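You operate a simulated robot arm through the tools that you are given. There is no shell and no other tool. Be economical: measure what you need, move in short steps, check, and stop when the job is done.

The job below is to be done with a simulated two-armed robot. You get a single attempt, and the scene is never put back.

Task
Pick up the blue binder from the top of the wooden table with one hand, pass it to the other hand and put it in the bottom blue box.

Only the result counts: the job must be done as asked and must still hold three seconds after the hand-in. Knocking over, shifting, dropping, spilling or breaking anything else fails it.

Robot
Two 7-joint arms with two-finger parallel grippers on one trunk, on a base that drives. Base frame: it is fixed to the floor where the robot stands at the start and does not move with it; the origin is under the middle of the robot, x ahead of it, y to its left, z up. Lengths are in m, angles in degrees, forces in N, time in s.
The left shoulder is at the start at [0.06, 0.147, 0.543], the right one opposite. With the tool pointing down near the work surface each hand reaches from about 0.1 to 0.64 m from the robot's upright axis, wherever it stands, measured 20 degrees to its own side. Places, roughly: box1 [2.3, 1.9, 0.1]. Payload 3.43 kg a hand.
The TCP of each hand is the grasp point between the finger pads, 0.03 m short of the fingertips. In the tool frame z runs along the fingers and y along their closing line. Largest opening 0.094 m; finger width 0.028, thickness 0.01; the body of the gripper, 0.05 by 0.096 m, starts 0.055 m behind the TCP.
Orientation is that of the tool frame in the base frame, as a unit quaternion [x, y, z, w]. With the fingers straight down and closing along the base's y, the tool's x points along the base's -x, its y along +y and its z along -z.

Tools
- The arms move only by the tool move_arm. It takes "left_targets", "right_targets" or both (then of equal length, played together; a hand with none holds still); each is a list of rows, each an object (a shift or turn left out is 0, a gripper value left out holds the last) with "slide": the shift along the tool's x, y, z in m, a list of three; "turn": the turn, a rotation vector about the tool's x, y, z in degrees, a list of three; "gripper": the finger opening in m, from 0 to 0.094. In form: [{"slide": [tx, ty, tz], "turn": [wx, wy, wz], "gripper": gripper}, ...]. A call has 1 to 20 rows; each row is the pose to reach, as a shift and turn from the pose commanded when the call began, along the tool's axes at that moment. A row lasts 0.2 s, in which the tool goes at most 0.05 m and 8.6 degrees; a call with a longer step from one row to the next is refused whole, and so is a gripper value outside its range. Where a pose cannot be reached the arm comes as near as it can. A force on the tool above 40 N (or 10 N above the force at the start of the call, whichever is more), or a blocked arm, ends the call early, and 0.2 s more pass. The fingers move at their own pace (about 0.072 m/s each) and stop on an object; they squeeze with about 34 N. The grip force told is the motor's: it shows also when the fingers shut on nothing. Time passes only in rows, and 0.2 s behind the last, so rows that repeat a pose let the fingers close. It gives the time, the measured TCP pose, the force on the tool (base axes), the opening and the grip force at its end, in the units of the frame above (readings bear some noise), with the torque about the TCP (base axes, N m) and any sound that the robot's microphone picked up, and new pictures: "pictures" is both (left out), scene, wrist or none (wrist: the cameras of the hands that moved).
- Cameras (640 x 400 px; columns grow to the right, rows downward): "scene" is now at [0.0625, -0.0063, 1.1932]; the picture's right is [-0.06, -1.00, 0.00], its down [-0.42, 0.03, -0.91] and it looks along [0.91, -0.06, -0.42] (base axes); focal length 273 px, centre (320, 200). "left" rides on the left gripper at [0.076, -0.014, -0.103] in its tool frame; the picture's right is [0.18, 0.98, 0.00], its down [-0.75, 0.14, -0.64] and it looks along [-0.63, 0.12, 0.77] (tool axes); focal length 243 px, centre (320, 200). "right" rides on the right gripper at [0.076, 0.014, -0.103] in its tool frame; the picture's right is [-0.18, 0.98, 0.00], its down [-0.75, -0.14, -0.64] and it looks along [-0.63, -0.12, 0.77] (tool axes); focal length 243 px, centre (320, 200). There is no depth. A picture from a camera that has moved, and an enlarged one, comes with that camera's place and axes in the base frame and with its lens.
- raise_lower(by): slides the trunk up (or, below 0, down) by that many m; the arms and the scene camera ride with it, the base frame stays. It gives what a move gives, with no picture.
- steer(legs): drives the robot by 1 to 6 legs, each [ahead, left, turn to the left] in m, m and degrees, along the robot's own axes; the way and the turn of a leg run together, so that a leg with both is an arc; at most 1.5 m and 180 degrees a leg. The arms and the cameras ride along, it lands a little off, and it stops where it bumps. It gives what a move gives, and a new picture of the scene camera.
- head_to(pan, tilt): turns the head with the scene camera to pan (to the left, within 86 degrees either way) and tilt (down, from -29 to 69), counted from straight ahead of the robot. It gives what a move gives, and a new picture of the scene camera.
- inspect(camera, box): a new picture of the part [left, top, right, bottom] of that camera's present view, enlarged. No time passes.
- close_job(): hands the job in; it is judged then, once.

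Go step by step. Nothing tells you exact positions but the pictures and the camera data: compare them with the known pose of the tool, close in by small moves and look again before you grip or let go. The budget is 120 turns and 260 pictures, counting those below and the enlarged ones. Unless the task says otherwise, let go and move clear before handing in.

The tools are called after ">>>" by a JSON object that holds its "fn" and its "kwargs". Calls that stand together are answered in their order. move_arm: Moves the arms, as the interface text tells. Its arguments: {"type":"object","properties":{"left_targets":{"type":"array"},"right_targets":{"type":"array"},"pictures":{"type":"string","enum":["both","scene","wrist","none"]}},"required":[]} The other tools are called the same way: raise_lower (by) slides the trunk up or down; steer (legs) drives the base; head_to (pan, tilt) turns the head that bears the scene camera; inspect (camera, box) takes an enlarged picture of a part of a camera's view; close_job () hands the job in.

At the start:

```text
time_s: 0.0
left_tcp_pos: [0.3056, 0.0603, 0.9995]
left_tool_rot: [0.0, 1.0, -0.001, 0.001]
left_ft_force: [-0.1, 0.1, 1.0]
left_ft_torque: [0.03, -0.01, -0.01]
left_gripper_width: 0.0942
left_grasp_force: 0.0
right_tcp_pos: [0.2743, -0.1503, 0.9986]
right_tool_rot: [0.0, 1.0, 0.0, 0.001]
right_ft_force: [-0.8, 0.1, 0.0]
right_ft_torque: [0.02, 0.0, 0.02]
right_gripper_width: 0.0939
right_grasp_force: 0.0
trunk travel left (down, up): [-0.25, 0.0]
robot x, y, heading: [-0.0028, -0.0007, -0.1]
head pan, tilt: [-3.6, 24.7]
```

scene: 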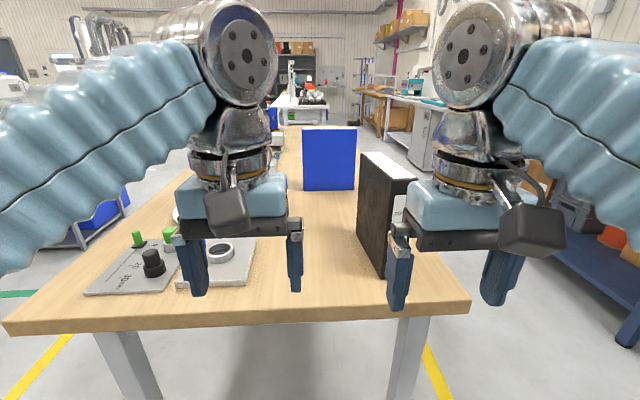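
right: 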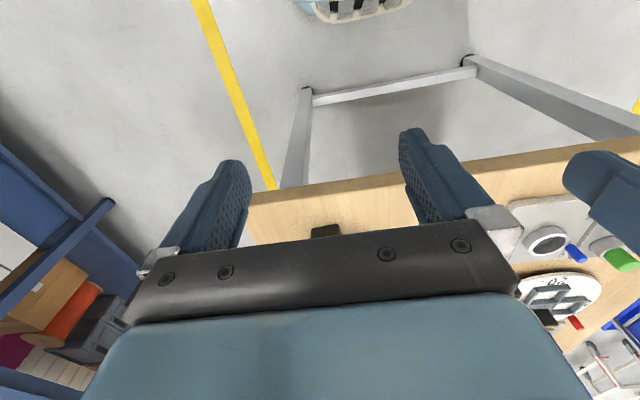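
left: 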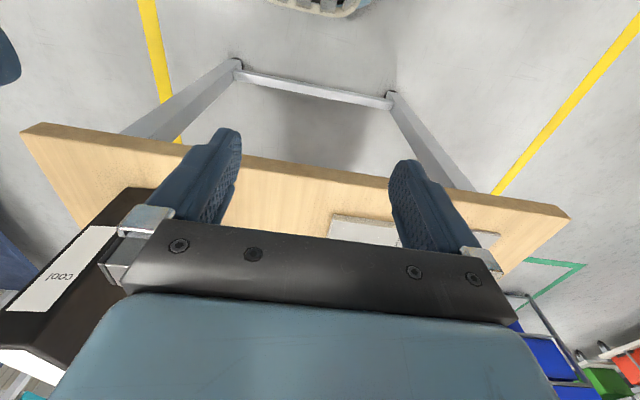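

I see a wooden table with a blue panel (probably the blue binder) standing behind a black binder, and blue boxes on a rack to the left. I'll look closer at both.

>>> {"fn": "inspect", "kwargs": {"camera": "scene", "box": [240, 90, 440, 290]}}

>>> {"fn": "head_to", "kwargs": {"pan": 50, "tilt": 20}}

```text
2.00 times, centred on (340, 190) of scene
camera zoom: at [0.0625, -0.0063, 1.1932], right [-0.06, -1.0, 0.0], down [-0.42, 0.03, -0.91], along [0.91, -0.06, -0.42], focal length 546 px, centre (280, 220)
```

zoom: 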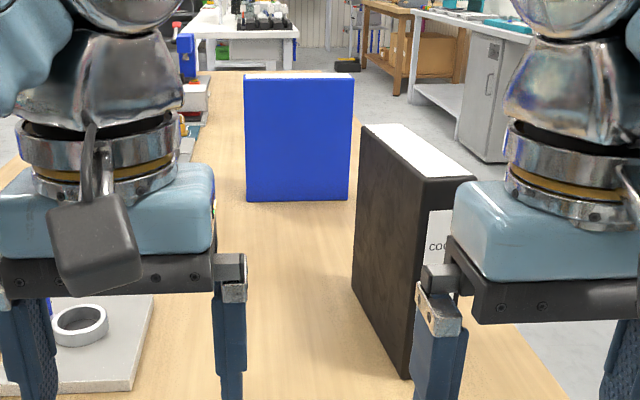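

```text
time_s: 1.2
left_tcp_pos: [0.3045, 0.0587, 0.9995]
left_tool_rot: [0.0, 1.0, -0.001, 0.001]
left_ft_force: [-0.4, 0.2, -0.1]
left_ft_torque: [-0.02, 0.0, 0.03]
left_gripper_width: 0.0941
left_grasp_force: 0.0
right_tcp_pos: [0.2738, -0.1499, 0.9993]
right_tool_rot: [0.0, 1.0, 0.0, 0.0]
right_ft_force: [-0.1, -0.6, 0.6]
right_ft_torque: [0.03, -0.01, 0.02]
right_gripper_width: 0.0943
right_grasp_force: 0.1
trunk travel left (down, up): [-0.25, 0.0]
robot x, y, heading: [-0.0008, -0.0022, -0.1]
head pan, tilt: [50.0, 20.0]
camera scene: at [0.0304, 0.0707, 1.2008], right [0.77, -0.64, 0.0], down [-0.22, -0.26, -0.94], along [0.6, 0.72, -0.34], focal length 273 px, centre (320, 200)
```

scene: 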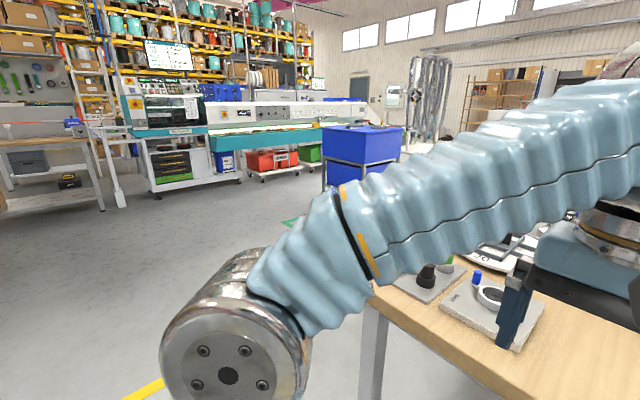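

The blue boxes on the rack are at centre; I'll zoom in on them.

>>> {"fn": "inspect", "kwargs": {"camera": "scene", "box": [290, 100, 450, 210]}}

>>> {"fn": "head_to", "kwargs": {"pan": 0, "tilt": 45}}

```text
3.64 times, centred on (370, 155) of scene
camera zoom: at [0.0304, 0.0707, 1.2008], right [0.77, -0.64, 0.0], down [-0.22, -0.26, -0.94], along [0.6, 0.72, -0.34], focal length 992 px, centre (138, 364)
```

zoom: 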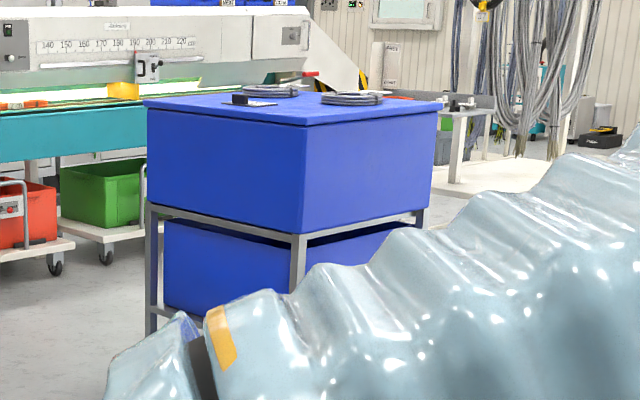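

```text
time_s: 2.4
left_tcp_pos: [0.305, 0.0592, 0.9986]
left_tool_rot: [0.001, 1.0, -0.001, 0.001]
left_ft_force: [0.1, 0.2, 0.5]
left_ft_torque: [0.01, -0.01, 0.04]
left_gripper_width: 0.0939
left_grasp_force: 0.0
right_tcp_pos: [0.2739, -0.1496, 0.9988]
right_tool_rot: [0.0, 1.0, -0.001, 0.001]
right_ft_force: [1.2, 0.3, 0.1]
right_ft_torque: [0.0, 0.0, 0.0]
right_gripper_width: 0.0943
right_grasp_force: 0.0
trunk travel left (down, up): [-0.25, 0.0]
robot x, y, heading: [-0.0015, -0.0029, 0.1]
head pan, tilt: [0.0, 45.0]
camera scene: at [0.0518, -0.0006, 1.1622], right [0.0, -1.0, 0.0], down [-0.71, 0.0, -0.71], along [0.71, 0.0, -0.71], focal length 273 px, centre (320, 200)
```

scene: 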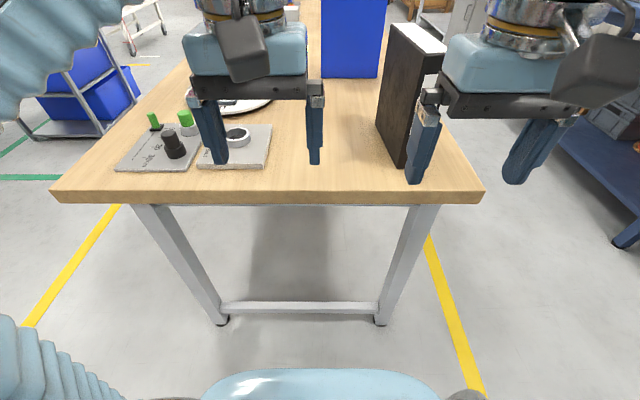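

Zooming in on the rack's lower box from this view.

>>> {"fn": "inspect", "kwargs": {"camera": "scene", "box": [0, 0, 200, 160]}}

>>> {"fn": "head_to", "kwargs": {"pan": 25, "tilt": 30}}

```text
2.50 times, centred on (100, 80) of scene
camera zoom: at [0.0518, -0.0006, 1.1622], right [0.0, -1.0, 0.0], down [-0.71, 0.0, -0.71], along [0.71, 0.0, -0.71], focal length 682 px, centre (870, 500)
```

zoom: 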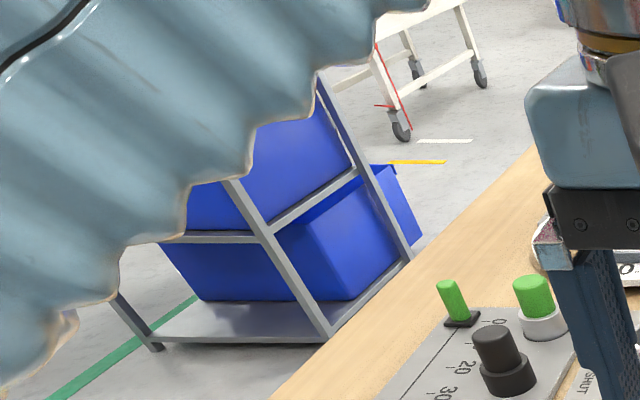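

```text
time_s: 3.3
left_tcp_pos: [0.3048, 0.0594, 0.9989]
left_tool_rot: [0.0, 1.0, -0.001, 0.001]
left_ft_force: [0.5, -0.2, -0.3]
left_ft_torque: [-0.03, 0.0, -0.02]
left_gripper_width: 0.0942
left_grasp_force: 0.0
right_tcp_pos: [0.2745, -0.1498, 0.9999]
right_tool_rot: [0.0, 1.0, 0.0, 0.0]
right_ft_force: [-0.1, 0.0, -1.2]
right_ft_torque: [0.02, 0.01, -0.01]
right_gripper_width: 0.094
right_grasp_force: 0.0
trunk travel left (down, up): [-0.25, 0.0]
robot x, y, heading: [-0.0022, -0.0036, 0.1]
head pan, tilt: [25.0, 30.0]
camera scene: at [0.0525, 0.0375, 1.1847], right [0.42, -0.91, 0.0], down [-0.45, -0.21, -0.87], along [0.78, 0.37, -0.5], focal length 273 px, centre (320, 200)
```

scene: 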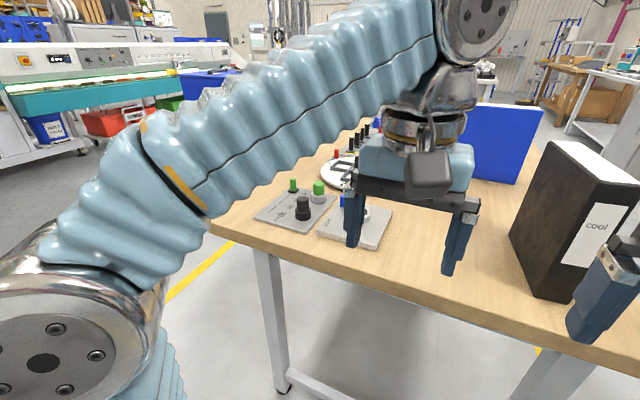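

The binder stands about x≈0.98, y≈-0.1 with its broad face towards me, which is out of reach from here, so the table's right side looks like the place to work from. I'll look at that side first.

>>> {"fn": "head_to", "kwargs": {"pan": -35, "tilt": 30}}

>>> {"fn": "head_to", "kwargs": {"pan": -75, "tilt": 35}}

```text
time_s: 4.6
left_tcp_pos: [0.3063, 0.0586, 1.0001]
left_tool_rot: [0.0, 1.0, -0.001, 0.001]
left_ft_force: [-0.9, -0.4, 0.0]
left_ft_torque: [0.0, 0.0, 0.01]
left_gripper_width: 0.0939
left_grasp_force: 0.1
right_tcp_pos: [0.2733, -0.1504, 0.9989]
right_tool_rot: [0.0, 1.0, 0.001, 0.001]
right_ft_force: [0.2, 0.7, 0.1]
right_ft_torque: [-0.01, 0.02, 0.03]
right_gripper_width: 0.0939
right_grasp_force: 0.2
trunk travel left (down, up): [-0.25, 0.0]
robot x, y, heading: [0.0037, 0.0005, 0.1]
head pan, tilt: [-35.0, 30.0]
camera scene: at [0.0446, -0.0524, 1.1848], right [-0.57, -0.82, 0.0], down [-0.41, 0.29, -0.87], along [0.71, -0.5, -0.5], focal length 273 px, centre (320, 200)
```

scene: 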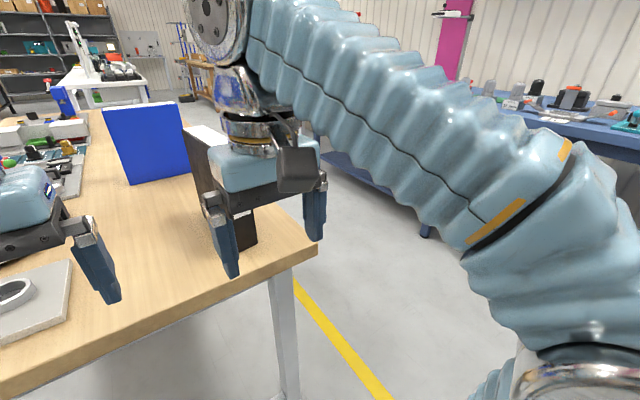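

```text
time_s: 5.7
left_tcp_pos: [0.3067, 0.0591, 0.9996]
left_tool_rot: [-0.001, 1.0, -0.001, 0.001]
left_ft_force: [0.4, -0.1, -0.9]
left_ft_torque: [0.01, 0.02, -0.01]
left_gripper_width: 0.0938
left_grasp_force: 0.1
right_tcp_pos: [0.2744, -0.149, 0.9986]
right_tool_rot: [0.0, 1.0, 0.0, 0.001]
right_ft_force: [-0.6, 0.7, 0.1]
right_ft_torque: [-0.03, 0.01, 0.01]
right_gripper_width: 0.094
right_grasp_force: 0.0
trunk travel left (down, up): [-0.25, 0.0]
robot x, y, heading: [-0.0042, 0.0008, 0.0]
head pan, tilt: [-75.0, 35.0]
camera scene: at [-0.0067, -0.0857, 1.177], right [-0.97, -0.26, 0.0], down [-0.15, 0.55, -0.82], along [0.21, -0.79, -0.57], focal length 273 px, centre (320, 200)
```

scene: 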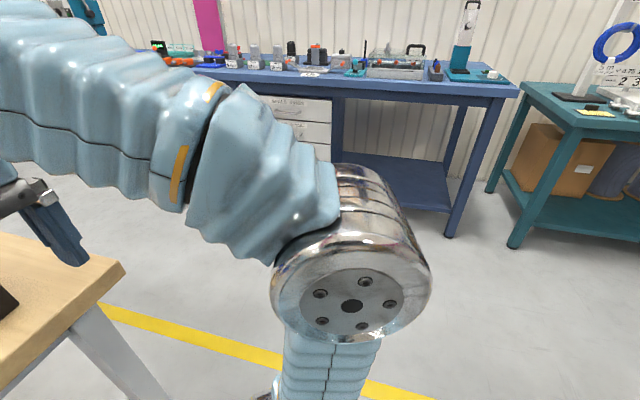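

The aisle on the right is about 1.2 m wide, with a bench on its far side. I'll back off, go sideways to the right and drive along the table.

>>> {"fn": "steer", "kwargs": {"legs": [[-0.15, 0, 0], [0, -0.88, 0], [0.6, 0, 0]]}}

>>> {"fn": "head_to", "kwargs": {"pan": 40, "tilt": 30}}

```text
time_s: 14.2
left_tcp_pos: [0.7678, -0.7761, 1.0004]
left_tool_rot: [-0.012, 1.0, -0.001, 0.002]
left_ft_force: [-1.1, 0.0, -0.4]
left_ft_torque: [0.0, 0.03, -0.01]
left_gripper_width: 0.0945
left_grasp_force: 0.0
right_tcp_pos: [0.7415, -0.9867, 0.9986]
right_tool_rot: [-0.011, 1.0, 0.0, 0.001]
right_ft_force: [0.3, 0.2, 0.1]
right_ft_torque: [-0.04, -0.03, 0.02]
right_gripper_width: 0.094
right_grasp_force: 0.1
trunk travel left (down, up): [-0.25, 0.0]
robot x, y, heading: [0.4653, -0.8475, 1.2]
head pan, tilt: [-75.0, 35.0]
camera scene: at [0.4593, -0.9287, 1.177], right [-0.96, -0.28, 0.0], down [-0.16, 0.55, -0.82], along [0.23, -0.79, -0.57], focal length 273 px, centre (320, 200)
```

scene: 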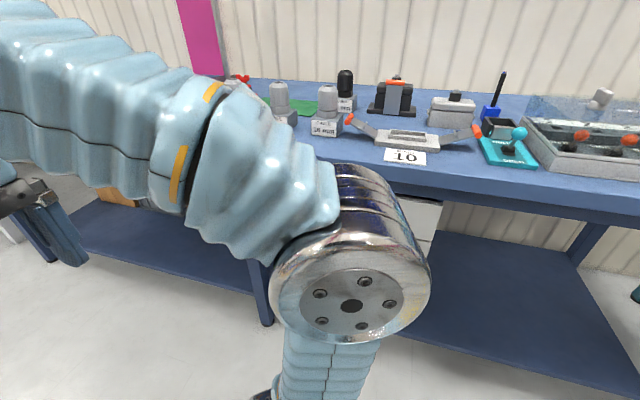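

```text
time_s: 16.1
left_tcp_pos: [0.7683, -0.7764, 1.0003]
left_tool_rot: [-0.012, 1.0, -0.001, 0.001]
left_ft_force: [-0.5, 0.5, -0.2]
left_ft_torque: [0.01, 0.02, 0.01]
left_gripper_width: 0.0939
left_grasp_force: 0.0
right_tcp_pos: [0.7419, -0.987, 0.9988]
right_tool_rot: [-0.011, 1.0, -0.001, 0.001]
right_ft_force: [0.2, -0.3, -0.2]
right_ft_torque: [0.02, -0.01, 0.01]
right_gripper_width: 0.0939
right_grasp_force: 0.1
trunk travel left (down, up): [-0.25, 0.0]
robot x, y, heading: [0.4631, -0.8415, 1.1]
head pan, tilt: [40.0, 30.0]
camera scene: at [0.5026, -0.7845, 1.1848], right [0.66, -0.75, 0.0], down [-0.38, -0.33, -0.87], along [0.65, 0.57, -0.5], focal length 273 px, centre (320, 200)
```

scene: 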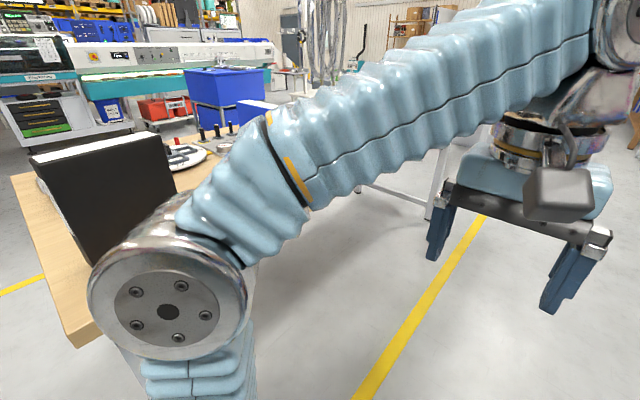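

Aisle clear; continuing ahead and turning left to face the table.

>>> {"fn": "steer", "kwargs": {"legs": [[0.52, 0, 0], [0, 0, 45]]}}

>>> {"fn": "head_to", "kwargs": {"pan": 20, "tilt": 25}}

```text
time_s: 21.2
left_tcp_pos: [1.1484, -0.5732, 1.0]
left_tool_rot: [-0.389, 0.921, 0.0, 0.001]
left_ft_force: [0.6, -0.1, 0.1]
left_ft_torque: [0.01, -0.01, 0.01]
left_gripper_width: 0.0941
left_grasp_force: 0.0
right_tcp_pos: [1.2756, -0.7427, 0.9998]
right_tool_rot: [-0.39, 0.921, 0.0, 0.001]
right_ft_force: [0.0, 0.1, 1.3]
right_ft_torque: [0.03, -0.02, -0.01]
right_gripper_width: 0.0939
right_grasp_force: 0.0
trunk travel left (down, up): [-0.25, 0.0]
robot x, y, heading: [0.9818, -0.8356, 45.9]
head pan, tilt: [40.0, 30.0]
camera scene: at [0.9638, -0.7663, 1.1848], right [1.0, -0.07, 0.0], down [-0.04, -0.5, -0.87], along [0.06, 0.86, -0.5], focal length 273 px, centre (320, 200)
```

scene: 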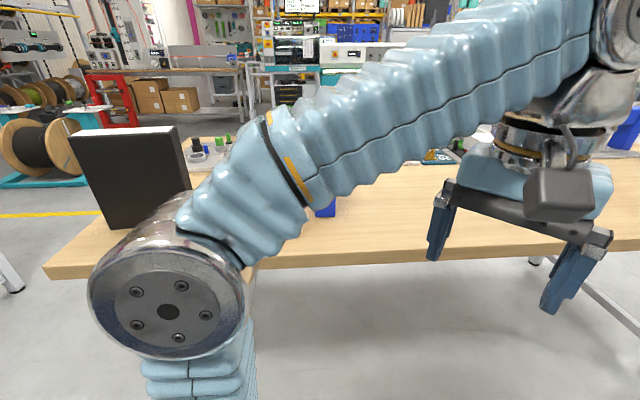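

```text
time_s: 22.0
left_tcp_pos: [1.1487, -0.5746, 1.0001]
left_tool_rot: [-0.39, 0.921, -0.001, 0.001]
left_ft_force: [-0.1, 1.0, 0.6]
left_ft_torque: [0.0, -0.01, -0.03]
left_gripper_width: 0.0941
left_grasp_force: 0.1
right_tcp_pos: [1.2753, -0.7424, 0.9987]
right_tool_rot: [-0.39, 0.921, 0.0, 0.001]
right_ft_force: [0.1, 0.1, -0.4]
right_ft_torque: [-0.03, 0.02, 0.01]
right_gripper_width: 0.0941
right_grasp_force: 0.1
trunk travel left (down, up): [-0.25, 0.0]
robot x, y, heading: [0.9779, -0.8332, 46.0]
head pan, tilt: [20.0, 25.0]
camera scene: at [0.9948, -0.7724, 1.1927], right [0.91, -0.41, 0.0], down [-0.17, -0.39, -0.91], along [0.37, 0.83, -0.42], focal length 273 px, centre (320, 200)
```

scene: 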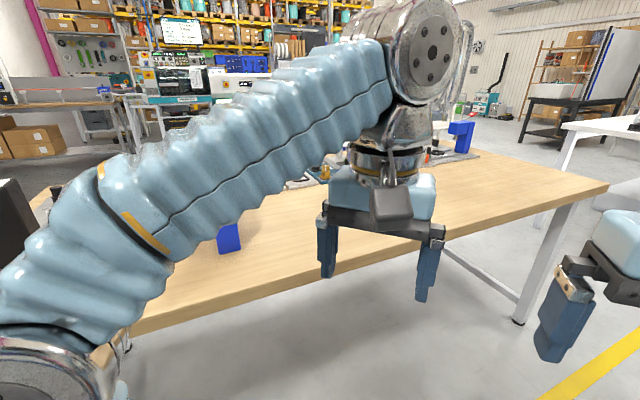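

Turning the rest of the way to face +y; the binder's spine end shows below the left arm.

>>> {"fn": "steer", "kwargs": {"legs": [[0, 0, 44]]}}

>>> {"fn": "head_to", "kwargs": {"pan": 0, "tilt": 30}}

```text
time_s: 24.4
left_tcp_pos: [0.9194, -0.5271, 0.9993]
left_tool_rot: [-0.705, 0.709, 0.0, 0.001]
left_ft_force: [0.2, 0.4, -0.1]
left_ft_torque: [-0.01, -0.03, -0.03]
left_gripper_width: 0.0943
left_grasp_force: 0.0
right_tcp_pos: [1.1294, -0.5616, 0.9987]
right_tool_rot: [-0.705, 0.709, -0.001, 0.001]
right_ft_force: [-0.4, 0.4, 1.2]
right_ft_torque: [0.01, 0.0, -0.01]
right_gripper_width: 0.094
right_grasp_force: 0.1
trunk travel left (down, up): [-0.25, 0.0]
robot x, y, heading: [0.9769, -0.8338, 89.4]
head pan, tilt: [20.0, 25.0]
camera scene: at [0.9469, -0.7782, 1.1927], right [0.94, 0.34, 0.0], down [0.14, -0.4, -0.91], along [-0.3, 0.85, -0.42], focal length 273 px, centre (320, 200)
```

scene: 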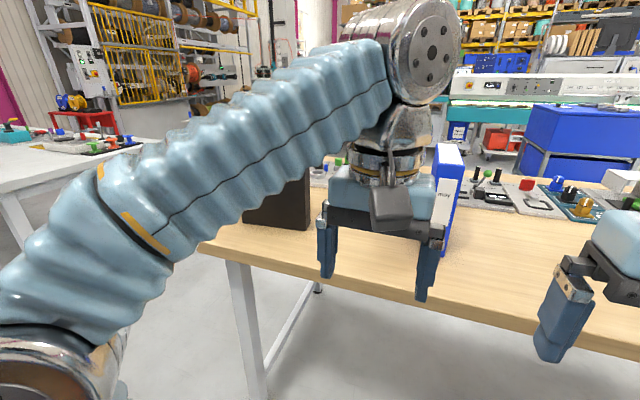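

```text
time_s: 25.3
left_tcp_pos: [0.9202, -0.5284, 1.0003]
left_tool_rot: [-0.706, 0.709, -0.001, 0.002]
left_ft_force: [0.3, 0.1, -0.2]
left_ft_torque: [0.01, -0.01, 0.0]
left_gripper_width: 0.0941
left_grasp_force: 0.1
right_tcp_pos: [1.1282, -0.5612, 0.9997]
right_tool_rot: [-0.705, 0.709, 0.0, 0.001]
right_ft_force: [-0.1, -1.0, -0.4]
right_ft_torque: [-0.01, 0.02, 0.04]
right_gripper_width: 0.0941
right_grasp_force: 0.0
trunk travel left (down, up): [-0.25, 0.0]
robot x, y, heading: [0.98, -0.8343, 89.8]
head pan, tilt: [0.0, 30.0]
camera scene: at [0.9783, -0.7745, 1.1848], right [1.0, -0.01, 0.0], down [0.0, -0.5, -0.87], along [0.0, 0.87, -0.5], focal length 273 px, centre (320, 200)
```

scene: 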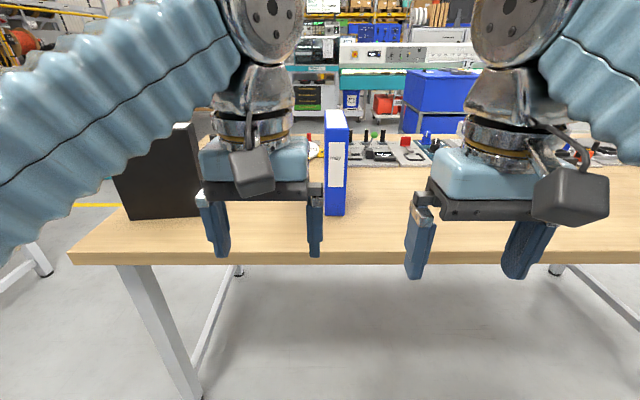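

The binder's spine faces me between the two hands. Zooming in to measure it.

>>> {"fn": "inspect", "kwargs": {"camera": "scene", "box": [260, 90, 420, 270]}}

>>> {"fn": "inspect", "kwargs": {"camera": "right", "box": [0, 0, 640, 400]}}

>>> {"fn": "inspect", "kwargs": {"camera": "left", "box": [0, 0, 640, 400]}}

```text
2.22 times, centred on (340, 180) of scene
camera zoom: at [0.9783, -0.7745, 1.1848], right [1.0, -0.01, 0.0], down [0.0, -0.5, -0.87], along [0.0, 0.87, -0.5], focal length 606 px, centre (276, 244)
```

zoom: 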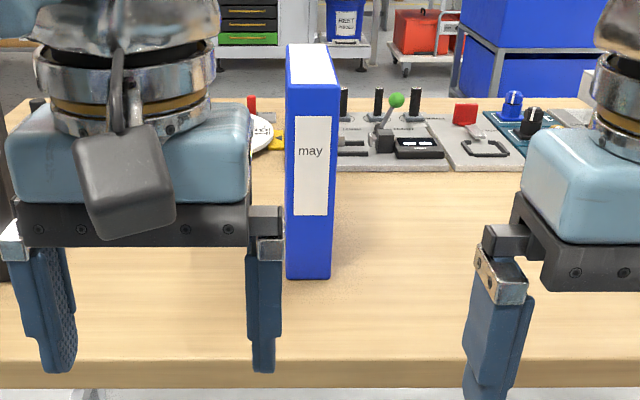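

```text
1.00 times, centred on (320, 200) of right (not enlarged: the box is as wide or as high as the picture)
camera zoom: at [1.1146, -0.6381, 1.1007], right [-0.98, 0.19, 0.0], down [0.14, 0.75, 0.64], along [0.12, 0.63, -0.77], focal length 243 px, centre (320, 200)
```

zoom: 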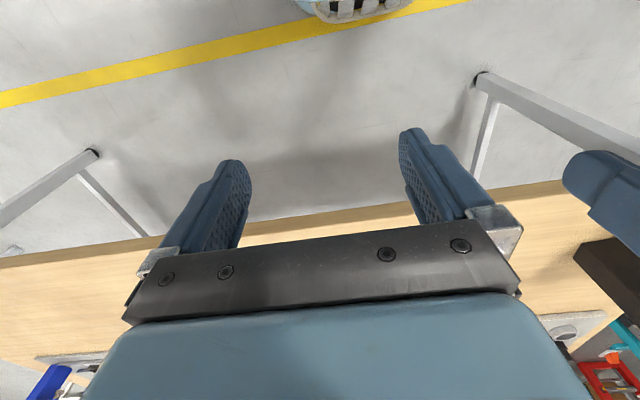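

```text
1.00 times, centred on (320, 200) of left (not enlarged: the box is as wide or as high as the picture)
camera zoom: at [0.9348, -0.6057, 1.1017], right [-0.98, -0.18, 0.0], down [-0.14, 0.75, 0.64], along [-0.11, 0.63, -0.77], focal length 243 px, centre (320, 200)
```

zoom: 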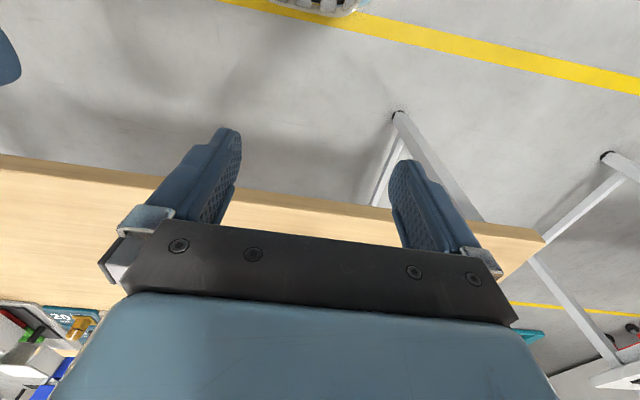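

The binder occupies roughly x 0.99–1.04, y −0.20–0, z 0.81–1.03, so it is about 5 cm thick. I'll drive in a little so the right hand can grip its top.

>>> {"fn": "steer", "kwargs": {"legs": [[0.2, 0.05, 0]]}}

>>> {"fn": "head_to", "kwargs": {"pan": 0, "tilt": 40}}

```text
time_s: 26.9
left_tcp_pos: [0.8713, -0.3287, 0.9998]
left_tool_rot: [-0.704, 0.71, -0.001, 0.001]
left_ft_force: [0.1, -0.5, 0.2]
left_ft_torque: [-0.03, -0.02, 0.0]
left_gripper_width: 0.0939
left_grasp_force: 0.0
right_tcp_pos: [1.0793, -0.3622, 0.9985]
right_tool_rot: [-0.706, 0.709, 0.0, 0.001]
right_ft_force: [-0.2, -0.9, -0.4]
right_ft_torque: [0.0, -0.02, 0.02]
right_gripper_width: 0.0938
right_grasp_force: 0.1
trunk travel left (down, up): [-0.25, 0.0]
robot x, y, heading: [0.927, -0.6375, 90.0]
head pan, tilt: [0.0, 30.0]
camera scene: at [0.9288, -0.575, 1.1848], right [1.0, -0.01, 0.0], down [0.0, -0.5, -0.87], along [0.0, 0.87, -0.5], focal length 273 px, centre (320, 200)
```

scene: 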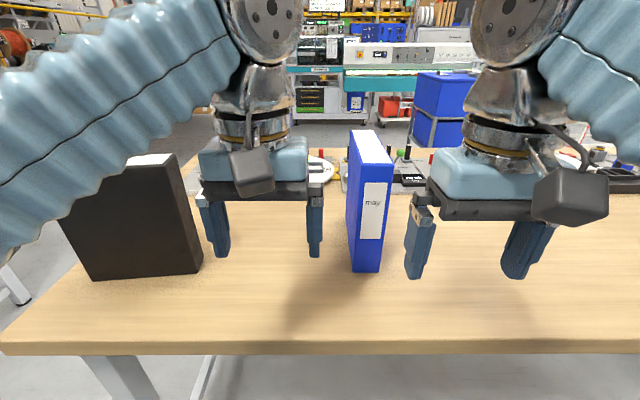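

```text
time_s: 27.6
left_tcp_pos: [0.8698, -0.3281, 0.9999]
left_tool_rot: [-0.705, 0.709, 0.001, 0.001]
left_ft_force: [-0.5, 0.2, -1.0]
left_ft_torque: [0.01, 0.0, 0.0]
left_gripper_width: 0.094
left_grasp_force: 0.0
right_tcp_pos: [1.0789, -0.362, 0.999]
right_tool_rot: [-0.705, 0.709, 0.0, 0.001]
right_ft_force: [-0.2, -0.1, -0.8]
right_ft_torque: [0.0, 0.01, -0.01]
right_gripper_width: 0.094
right_grasp_force: 0.1
trunk travel left (down, up): [-0.25, 0.0]
robot x, y, heading: [0.9295, -0.635, 89.8]
head pan, tilt: [0.0, 40.0]
camera scene: at [0.9287, -0.5802, 1.1695], right [1.0, -0.01, 0.0], down [0.0, -0.64, -0.77], along [0.0, 0.77, -0.64], focal length 273 px, centre (320, 200)
```

scene: 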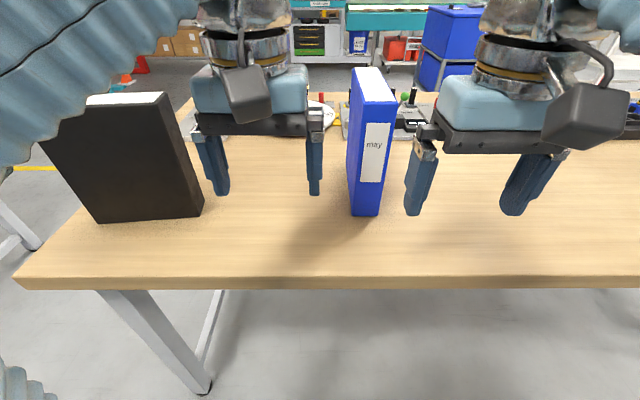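

The right hand goes up, then forward over the binder's rear half (x≈1.018, y≈−0.05), staying above it for a check.

>>> {"fn": "move_arm", "kwargs": {"right_targets": [{"slide": [0, 0, -0.05], "gripper": 0.094}, {"slide": [0, 0, -0.1]}, {"slide": [-0.04, 0.008, -0.1]}, {"slide": [-0.08, 0.016, -0.1]}, {"slide": [-0.12, 0.024, -0.1]}, {"slide": [-0.16, 0.032, -0.1]}, {"slide": [-0.2, 0.04, -0.1]}, {"slide": [-0.24, 0.048, -0.1]}, {"slide": [-0.28, 0.056, -0.1]}, {"slide": [-0.312, 0.061, -0.1]}, {"slide": [-0.312, 0.061, -0.1]}]}}

```text
time_s: 30.2
left_tcp_pos: [0.8708, -0.329, 0.9995]
left_tool_rot: [-0.705, 0.709, 0.001, 0.001]
left_ft_force: [0.2, -1.2, 0.3]
left_ft_torque: [-0.01, 0.01, -0.01]
left_gripper_width: 0.0938
left_grasp_force: 0.1
right_tcp_pos: [1.0385, -0.1593, 0.9698]
right_tool_rot: [-0.705, 0.709, 0.006, 0.003]
right_ft_force: [0.1, -1.5, 23.9]
right_ft_torque: [-0.07, -0.03, 0.05]
right_gripper_width: 0.0941
right_grasp_force: 0.0
right hand out of reach, approached as far as the arm can: row 1, 2, 3, 4, 5, 6, 7, 8, 9, 10, 11
trunk travel left (down, up): [-0.25, 0.0]
robot x, y, heading: [0.9285, -0.6353, 89.8]
head pan, tilt: [0.0, 40.0]
stopped in row 11 (right hand): the force on the tool passed its limit at 42 N (the readings are from after the stop); the commanded pose is now the measured one
camera scene: at [0.9285, -0.5819, 1.1695], right [1.0, -0.01, 0.0], down [0.0, -0.64, -0.77], along [0.0, 0.77, -0.64], focal length 273 px, centre (320, 200)
camera right: at [1.0231, -0.2376, 1.0704], right [-0.98, 0.19, 0.01], down [0.15, 0.74, 0.65], along [0.12, 0.64, -0.76], focal length 243 px, centre (320, 200)
```

scene: 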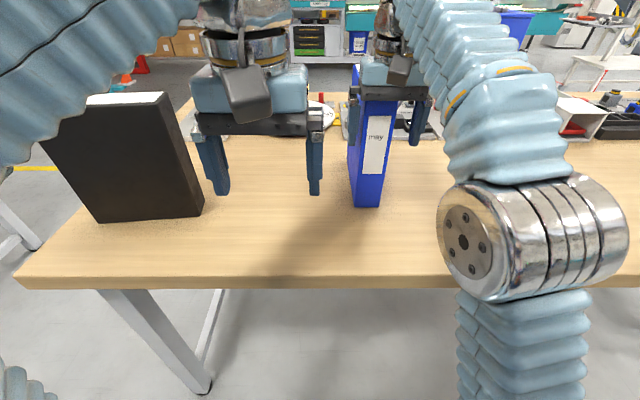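
right: 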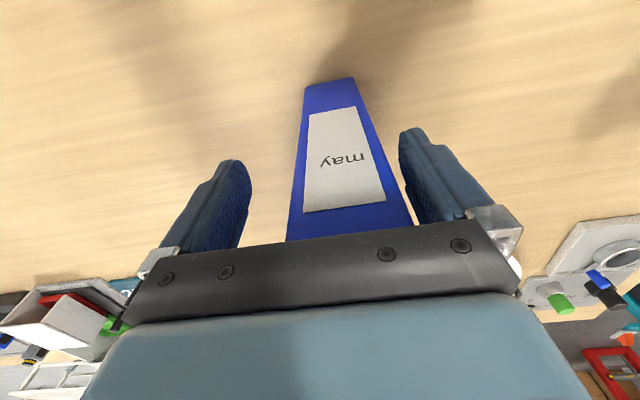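

The arm cannot go higher than about z=1.0, so it slid along its reach limit and now straddles the binder, pressing on the top. I'll ease off upward and check.

>>> {"fn": "move_arm", "kwargs": {"right_targets": [{"slide": [0.0, 0, -0.012]}, {"slide": [0.0, -0.0, -0.025]}]}}

```text
time_s: 30.8
left_tcp_pos: [0.8708, -0.3278, 0.9997]
left_tool_rot: [-0.705, 0.709, 0.001, 0.001]
left_ft_force: [0.7, 0.0, 0.5]
left_ft_torque: [0.02, -0.03, -0.02]
left_gripper_width: 0.0942
left_grasp_force: 0.1
right_tcp_pos: [1.0405, -0.1671, 0.9724]
right_tool_rot: [-0.705, 0.709, 0.003, 0.003]
right_ft_force: [0.0, -0.3, -0.3]
right_ft_torque: [0.01, 0.0, 0.0]
right_gripper_width: 0.0942
right_grasp_force: 0.1
right hand out of reach, approached as far as the arm can: row 1, 2
trunk travel left (down, up): [-0.25, 0.0]
robot x, y, heading: [0.9255, -0.6323, 89.6]
head pan, tilt: [0.0, 40.0]
camera scene: at [0.9287, -0.5803, 1.1691], right [1.0, -0.01, 0.0], down [0.0, -0.64, -0.77], along [0.0, 0.77, -0.64], focal length 273 px, centre (320, 200)
camera right: at [1.0253, -0.2445, 1.0731], right [-0.98, 0.19, 0.0], down [0.15, 0.75, 0.65], along [0.12, 0.64, -0.76], focal length 243 px, centre (320, 200)
```

scene: 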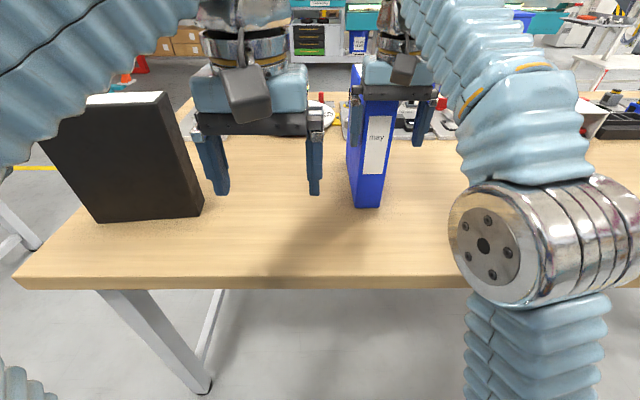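
right: 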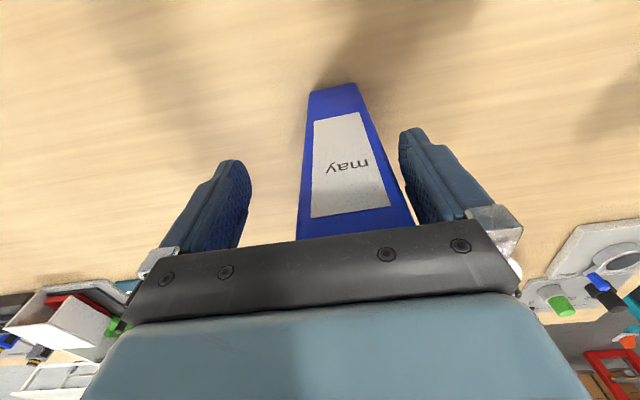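

Top-down lifting room is too small here, so I'll withdraw the right hand and turn it horizontal to grip the spine from the front instead. The left hand can then take the top.

>>> {"fn": "move_arm", "kwargs": {"right_targets": [{"slide": [0.02, 0.01, 0.02]}, {"slide": [0.06, 0.02, 0.025]}, {"slide": [0.1, 0.022, 0.03]}, {"slide": [0.125, 0.022, 0.035]}, {"slide": [0.125, 0.022, 0.035]}], "pictures": "wrist"}}

```text
time_s: 31.1
left_tcp_pos: [0.8704, -0.328, 0.9996]
left_tool_rot: [-0.705, 0.709, -0.001, 0.002]
left_ft_force: [-0.8, 1.6, 0.1]
left_ft_torque: [-0.02, -0.03, 0.03]
left_gripper_width: 0.0938
left_grasp_force: 0.1
right_tcp_pos: [1.0376, -0.1759, 0.9709]
right_tool_rot: [-0.704, 0.71, 0.013, 0.007]
right_ft_force: [-0.5, 3.8, 18.3]
right_ft_torque: [-0.14, -0.12, 0.05]
right_gripper_width: 0.0938
right_grasp_force: 0.0
trunk travel left (down, up): [-0.25, 0.0]
robot x, y, heading: [0.9285, -0.6316, 89.7]
head pan, tilt: [0.0, 40.0]
stopped in row 1 (right hand): the force on the tool passed its limit at 59 N (the readings are from after the stop); the commanded pose is now the measured one
camera right: at [1.0233, -0.2548, 1.0694], right [-0.98, 0.19, 0.01], down [0.15, 0.73, 0.66], along [0.12, 0.65, -0.75], focal length 243 px, centre (320, 200)
```

right: 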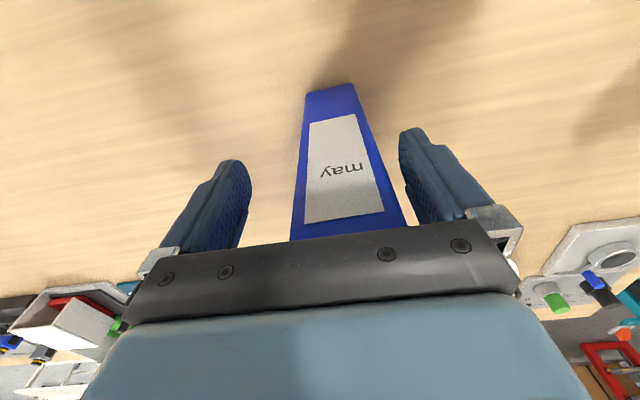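

It dipped onto the top again; I'll pull straight back while rising a bit.

>>> {"fn": "move_arm", "kwargs": {"right_targets": [{"slide": [0.01, 0.0, -0.01]}, {"slide": [0.04, 0.01, -0.012]}, {"slide": [0.08, 0.02, -0.012]}, {"slide": [0.11, 0.022, -0.01]}, {"slide": [0.11, 0.022, -0.01]}]}}

```text
time_s: 32.3
left_tcp_pos: [0.8706, -0.3286, 1.0]
left_tool_rot: [-0.705, 0.709, 0.0, 0.002]
left_ft_force: [-0.2, -0.5, 0.4]
left_ft_torque: [0.04, 0.02, 0.02]
left_gripper_width: 0.094
left_grasp_force: 0.0
right_tcp_pos: [1.0167, -0.2867, 0.9773]
right_tool_rot: [-0.703, 0.711, 0.011, 0.007]
right_ft_force: [0.7, -0.5, 0.5]
right_ft_torque: [0.0, 0.01, 0.03]
right_gripper_width: 0.0939
right_grasp_force: 0.1
trunk travel left (down, up): [-0.25, 0.0]
robot x, y, heading: [0.9265, -0.637, 89.6]
head pan, tilt: [0.0, 40.0]
camera scene: at [0.9288, -0.5804, 1.1694], right [1.0, -0.01, 0.0], down [0.0, -0.64, -0.77], along [0.0, 0.77, -0.64], focal length 273 px, centre (320, 200)
camera right: at [1.0021, -0.3644, 1.0762], right [-0.98, 0.19, 0.01], down [0.15, 0.74, 0.66], along [0.12, 0.65, -0.75], focal length 243 px, centre (320, 200)
```

scene: 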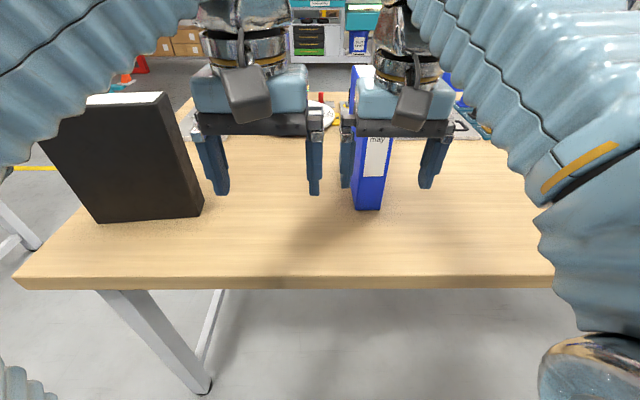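
right: 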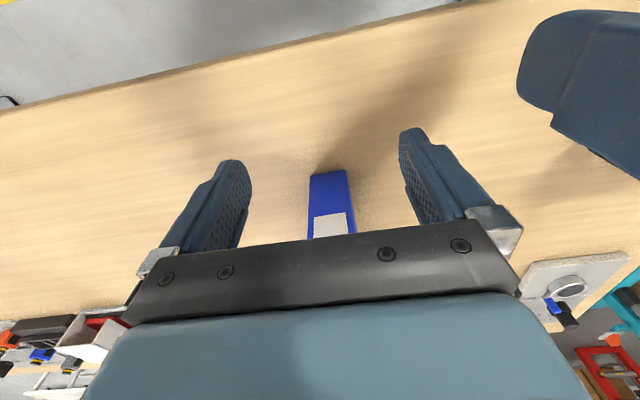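

The binder shifted by about 1–2 cm and still stands. Now I'll pitch the right hand to horizontal in front of the spine.

>>> {"fn": "move_arm", "kwargs": {"right_targets": [{"turn": [0, -8, 0]}, {"turn": [0, -16, 0]}, {"turn": [0, -24, 0], "slide": [0, 0, 0.005]}, {"turn": [0, -32, 0], "slide": [0, 0, 0.01]}, {"turn": [0, -40, 0], "slide": [0, 0, 0.015]}, {"turn": [0, -48, 0], "slide": [0, 0, 0.015]}, {"turn": [0, -56, 0], "slide": [0, 0, 0.015]}, {"turn": [0, -64, 0], "slide": [0, 0, 0.015]}, {"turn": [0, -72, 0], "slide": [0, 0, 0.015]}, {"turn": [0, -80, 0], "slide": [0, 0, 0.015]}, {"turn": [0, -88, 0], "slide": [0, 0, 0.015]}, {"turn": [0, -88, 0], "slide": [0, 0, 0.015]}]}}

```text
time_s: 34.9
left_tcp_pos: [0.8715, -0.3282, 0.9993]
left_tool_rot: [-0.705, 0.71, -0.001, 0.001]
left_ft_force: [-0.8, 0.0, -0.1]
left_ft_torque: [0.01, -0.01, -0.03]
left_gripper_width: 0.094
left_grasp_force: 0.1
right_tcp_pos: [1.0135, -0.2861, 0.9622]
right_tool_rot: [-0.499, 0.506, 0.496, 0.498]
right_ft_force: [-1.2, 0.5, -0.5]
right_ft_torque: [0.0, -0.01, 0.02]
right_gripper_width: 0.094
right_grasp_force: 0.0
trunk travel left (down, up): [-0.25, 0.0]
robot x, y, heading: [0.9281, -0.6329, 89.7]
head pan, tilt: [0.0, 40.0]
camera scene: at [0.9287, -0.5803, 1.1694], right [1.0, -0.01, 0.0], down [0.0, -0.64, -0.77], along [0.0, 0.77, -0.64], focal length 273 px, centre (320, 200)
camera right: at [0.9986, -0.3895, 0.8851], right [-0.98, 0.01, 0.19], down [0.14, -0.64, 0.76], along [0.13, 0.77, 0.62], focal length 243 px, centre (320, 200)
```

scene: 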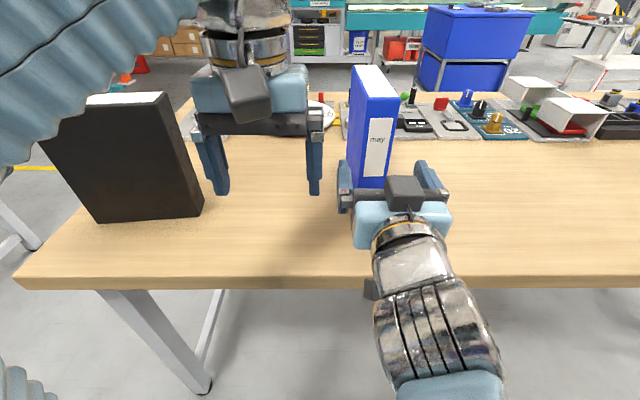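
right: 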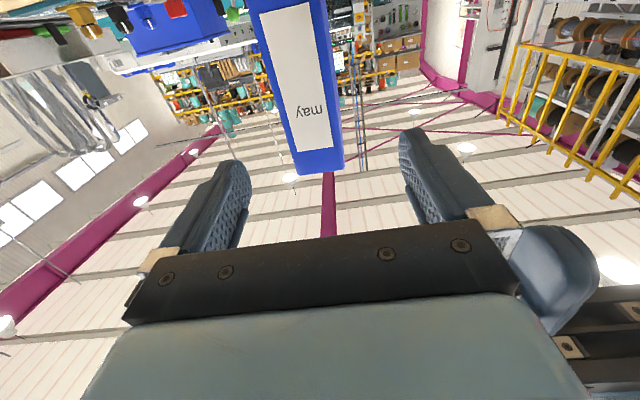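

The hand is horizontal and faces the spine. I'll shift about 1 cm towards +x and move forward so the fingers straddle the binder.

>>> {"fn": "move_arm", "kwargs": {"right_targets": [{"slide": [0, -0.012, 0.02]}, {"slide": [0, -0.013, 0.05]}, {"slide": [0, -0.013, 0.08]}, {"slide": [0, -0.013, 0.11]}, {"slide": [0, -0.013, 0.13]}, {"slide": [0, -0.013, 0.145]}, {"slide": [0, -0.013, 0.145]}]}}

```text
time_s: 36.5
left_tcp_pos: [0.8714, -0.3275, 0.9989]
left_tool_rot: [-0.705, 0.709, -0.001, 0.001]
left_ft_force: [0.2, 0.4, 0.3]
left_ft_torque: [0.0, 0.0, -0.01]
left_gripper_width: 0.0941
left_grasp_force: 0.2
right_tcp_pos: [1.0271, -0.1412, 0.9595]
right_tool_rot: [-0.498, 0.506, 0.497, 0.499]
right_ft_force: [-0.2, -0.4, -0.8]
right_ft_torque: [-0.01, 0.0, 0.0]
right_gripper_width: 0.094
right_grasp_force: 0.1
trunk travel left (down, up): [-0.25, 0.0]
robot x, y, heading: [0.9316, -0.6353, 89.5]
head pan, tilt: [0.0, 40.0]
camera scene: at [0.9288, -0.5802, 1.1694], right [1.0, -0.01, 0.0], down [0.0, -0.64, -0.77], along [0.0, 0.77, -0.64], focal length 273 px, centre (320, 200)
camera right: at [1.0116, -0.2437, 0.8837], right [-0.98, 0.01, 0.19], down [0.14, -0.63, 0.76], along [0.13, 0.77, 0.62], focal length 243 px, centre (320, 200)
```

scene: 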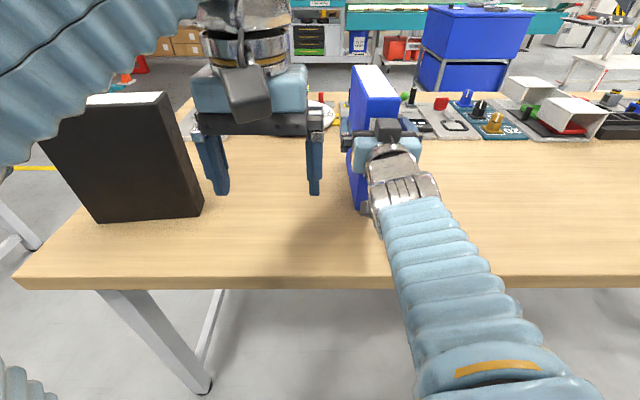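
right: 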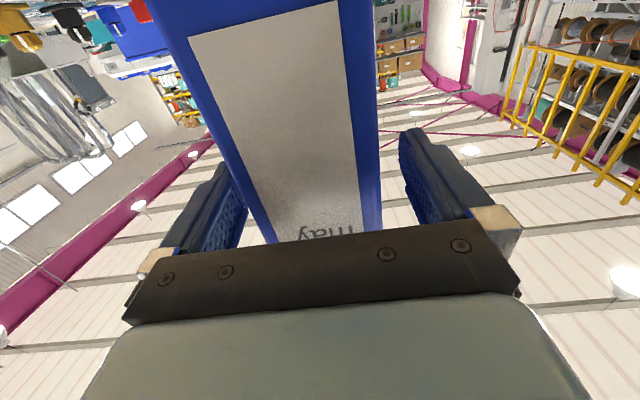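

The binder is centred between the fingers; I'll advance another 1 cm and close.

>>> {"fn": "move_arm", "kwargs": {"right_targets": [{"slide": [0, 0, 0.01]}, {"slide": [0, 0, 0.01], "gripper": 0.03}, {"slide": [0, 0, 0.01], "gripper": 0.03}, {"slide": [0, 0, 0.01], "gripper": 0.03}, {"slide": [0, 0, 0.01], "gripper": 0.03}], "pictures": "wrist"}}

```text
time_s: 37.7
left_tcp_pos: [0.8704, -0.3282, 0.9985]
left_tool_rot: [-0.705, 0.709, 0.001, 0.0]
left_ft_force: [0.2, -0.5, -0.7]
left_ft_torque: [-0.01, 0.01, -0.03]
left_gripper_width: 0.094
left_grasp_force: 0.1
right_tcp_pos: [1.0277, -0.1307, 0.9588]
right_tool_rot: [-0.499, 0.506, 0.496, 0.499]
right_ft_force: [1.9, 1.7, -0.1]
right_ft_torque: [0.27, -0.46, -0.14]
right_gripper_width: 0.0564
right_grasp_force: 33.9
trunk travel left (down, up): [-0.25, 0.0]
robot x, y, heading: [0.9277, -0.6357, 89.7]
head pan, tilt: [0.0, 40.0]
camera right: at [1.0125, -0.2337, 0.8831], right [-0.98, 0.01, 0.19], down [0.14, -0.64, 0.76], along [0.13, 0.77, 0.62], focal length 243 px, centre (320, 200)
```

right: 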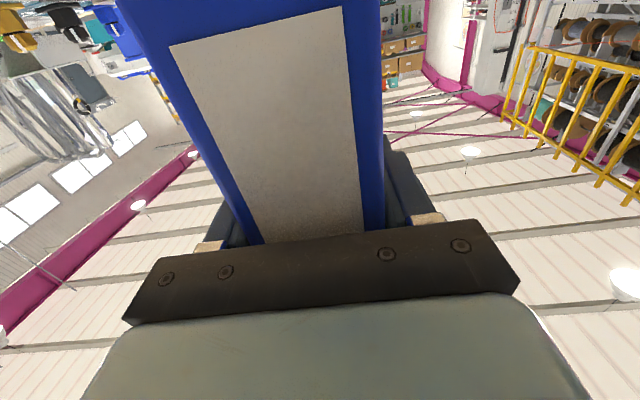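

Firm grip at 5.6 cm; lifting 6 cm.

>>> {"fn": "move_arm", "kwargs": {"right_targets": [{"slide": [-0.01, 0, 0], "gripper": 0.02}, {"slide": [-0.03, 0, 0]}, {"slide": [-0.05, 0, 0]}, {"slide": [-0.06, 0, 0]}, {"slide": [-0.06, 0, 0]}]}}

```text
time_s: 38.9
left_tcp_pos: [0.8706, -0.3289, 0.9992]
left_tool_rot: [-0.705, 0.709, 0.001, 0.001]
left_ft_force: [0.7, 0.3, -0.3]
left_ft_torque: [0.03, -0.03, 0.01]
left_gripper_width: 0.094
left_grasp_force: 0.1
right_tcp_pos: [1.0308, -0.1301, 1.0194]
right_tool_rot: [-0.499, 0.507, 0.496, 0.498]
right_ft_force: [-0.5, 0.0, -6.2]
right_ft_torque: [-0.3, 0.03, 0.0]
right_gripper_width: 0.0562
right_grasp_force: 33.8
trunk travel left (down, up): [-0.25, 0.0]
robot x, y, heading: [0.9277, -0.6382, 89.7]
head pan, tilt: [0.0, 40.0]
camera scene: at [0.9288, -0.5799, 1.1694], right [1.0, -0.01, 0.0], down [0.0, -0.64, -0.77], along [0.0, 0.77, -0.64], focal length 273 px, centre (320, 200)
camera right: at [1.0147, -0.2336, 0.9431], right [-0.98, 0.01, 0.19], down [0.14, -0.63, 0.76], along [0.13, 0.77, 0.62], focal length 243 px, centre (320, 200)
```

scene: 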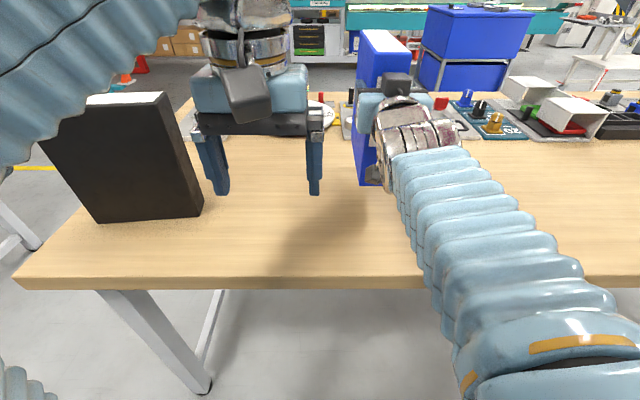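
right: 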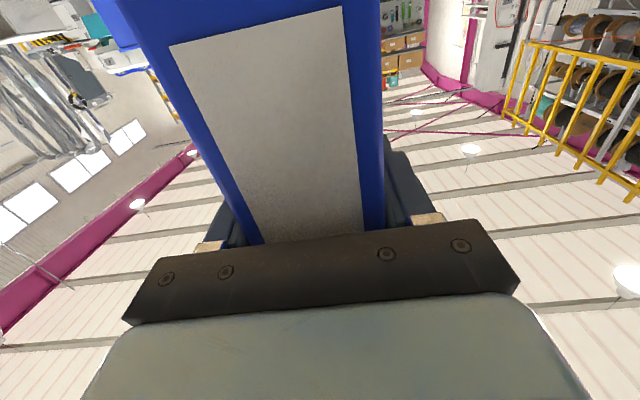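

The binder is lifted cleanly (about 0.6 kg). I'll back off from the table, and zoom on the rack from here.

>>> {"fn": "inspect", "kwargs": {"camera": "scene", "box": [390, 0, 560, 110]}}

>>> {"fn": "steer", "kwargs": {"legs": [[-0.3, 0, 0]]}}

>>> {"fn": "head_to", "kwargs": {"pan": -60, "tilt": 20}}

```text
3.64 times, centred on (475, 55) of scene
camera zoom: at [0.9288, -0.5799, 1.1694], right [1.0, -0.01, 0.0], down [0.0, -0.64, -0.77], along [0.0, 0.77, -0.64], focal length 992 px, centre (-244, 727)
```

zoom: 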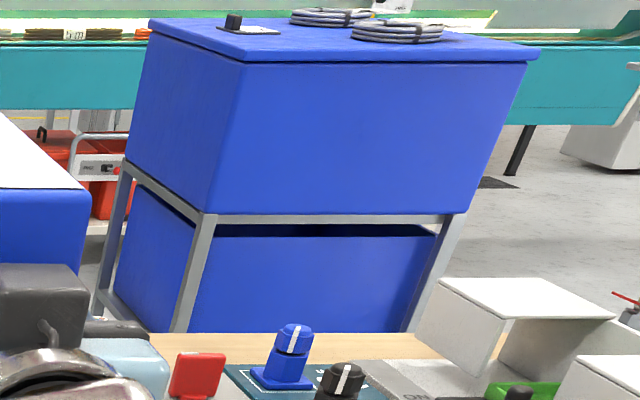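

```text
time_s: 41.0
left_tcp_pos: [0.8688, -0.6261, 0.9991]
left_tool_rot: [-0.705, 0.709, 0.001, 0.001]
left_ft_force: [0.9, 0.2, -0.1]
left_ft_torque: [-0.01, -0.02, -0.02]
left_gripper_width: 0.0939
left_grasp_force: 0.0
right_tcp_pos: [1.0287, -0.4289, 1.0195]
right_tool_rot: [-0.499, 0.506, 0.496, 0.498]
right_ft_force: [-0.3, 0.6, -5.7]
right_ft_torque: [-0.31, 0.03, 0.0]
right_gripper_width: 0.0562
right_grasp_force: 34.1
trunk travel left (down, up): [-0.25, 0.0]
robot x, y, heading: [0.9269, -0.9308, 89.5]
head pan, tilt: [0.0, 40.0]
camera scene: at [0.9271, -0.8782, 1.1694], right [1.0, -0.01, 0.0], down [0.0, -0.64, -0.77], along [0.0, 0.77, -0.64], focal length 273 px, centre (320, 200)
```

scene: 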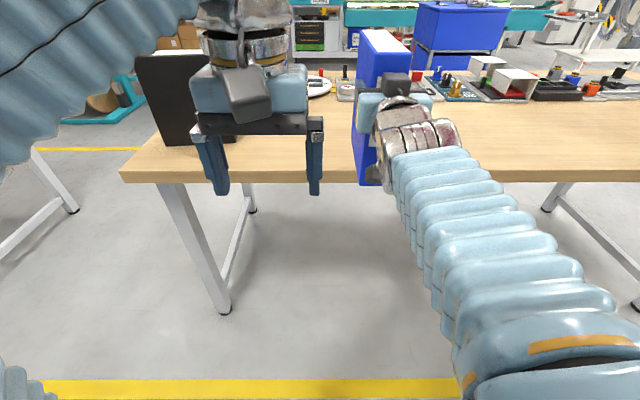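

```text
time_s: 42.2
left_tcp_pos: [0.8689, -0.6257, 0.9996]
left_tool_rot: [-0.706, 0.709, 0.0, 0.001]
left_ft_force: [0.4, 0.3, 0.1]
left_ft_torque: [0.0, 0.0, -0.01]
left_gripper_width: 0.094
left_grasp_force: 0.1
right_tcp_pos: [1.0284, -0.4287, 1.0179]
right_tool_rot: [-0.498, 0.507, 0.495, 0.499]
right_ft_force: [0.5, -0.1, -5.6]
right_ft_torque: [-0.27, 0.03, -0.01]
right_gripper_width: 0.0562
right_grasp_force: 33.7
trunk travel left (down, up): [-0.25, 0.0]
robot x, y, heading: [0.9238, -0.9331, 89.6]
head pan, tilt: [-60.0, 20.0]
camera scene: at [1.0075, -0.9171, 1.2008], right [0.5, -0.87, 0.0], down [-0.3, -0.17, -0.94], along [0.82, 0.47, -0.34], focal length 273 px, centre (320, 200)
```

scene: 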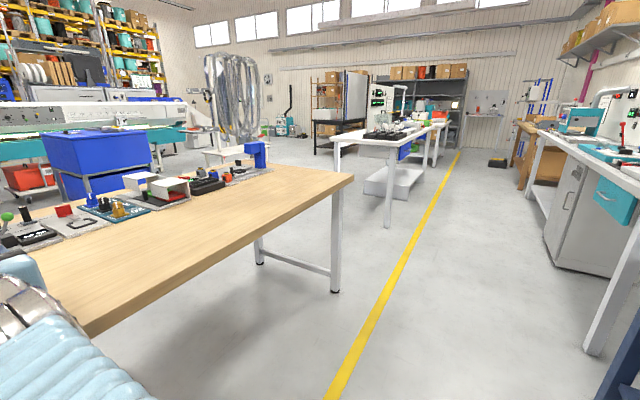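

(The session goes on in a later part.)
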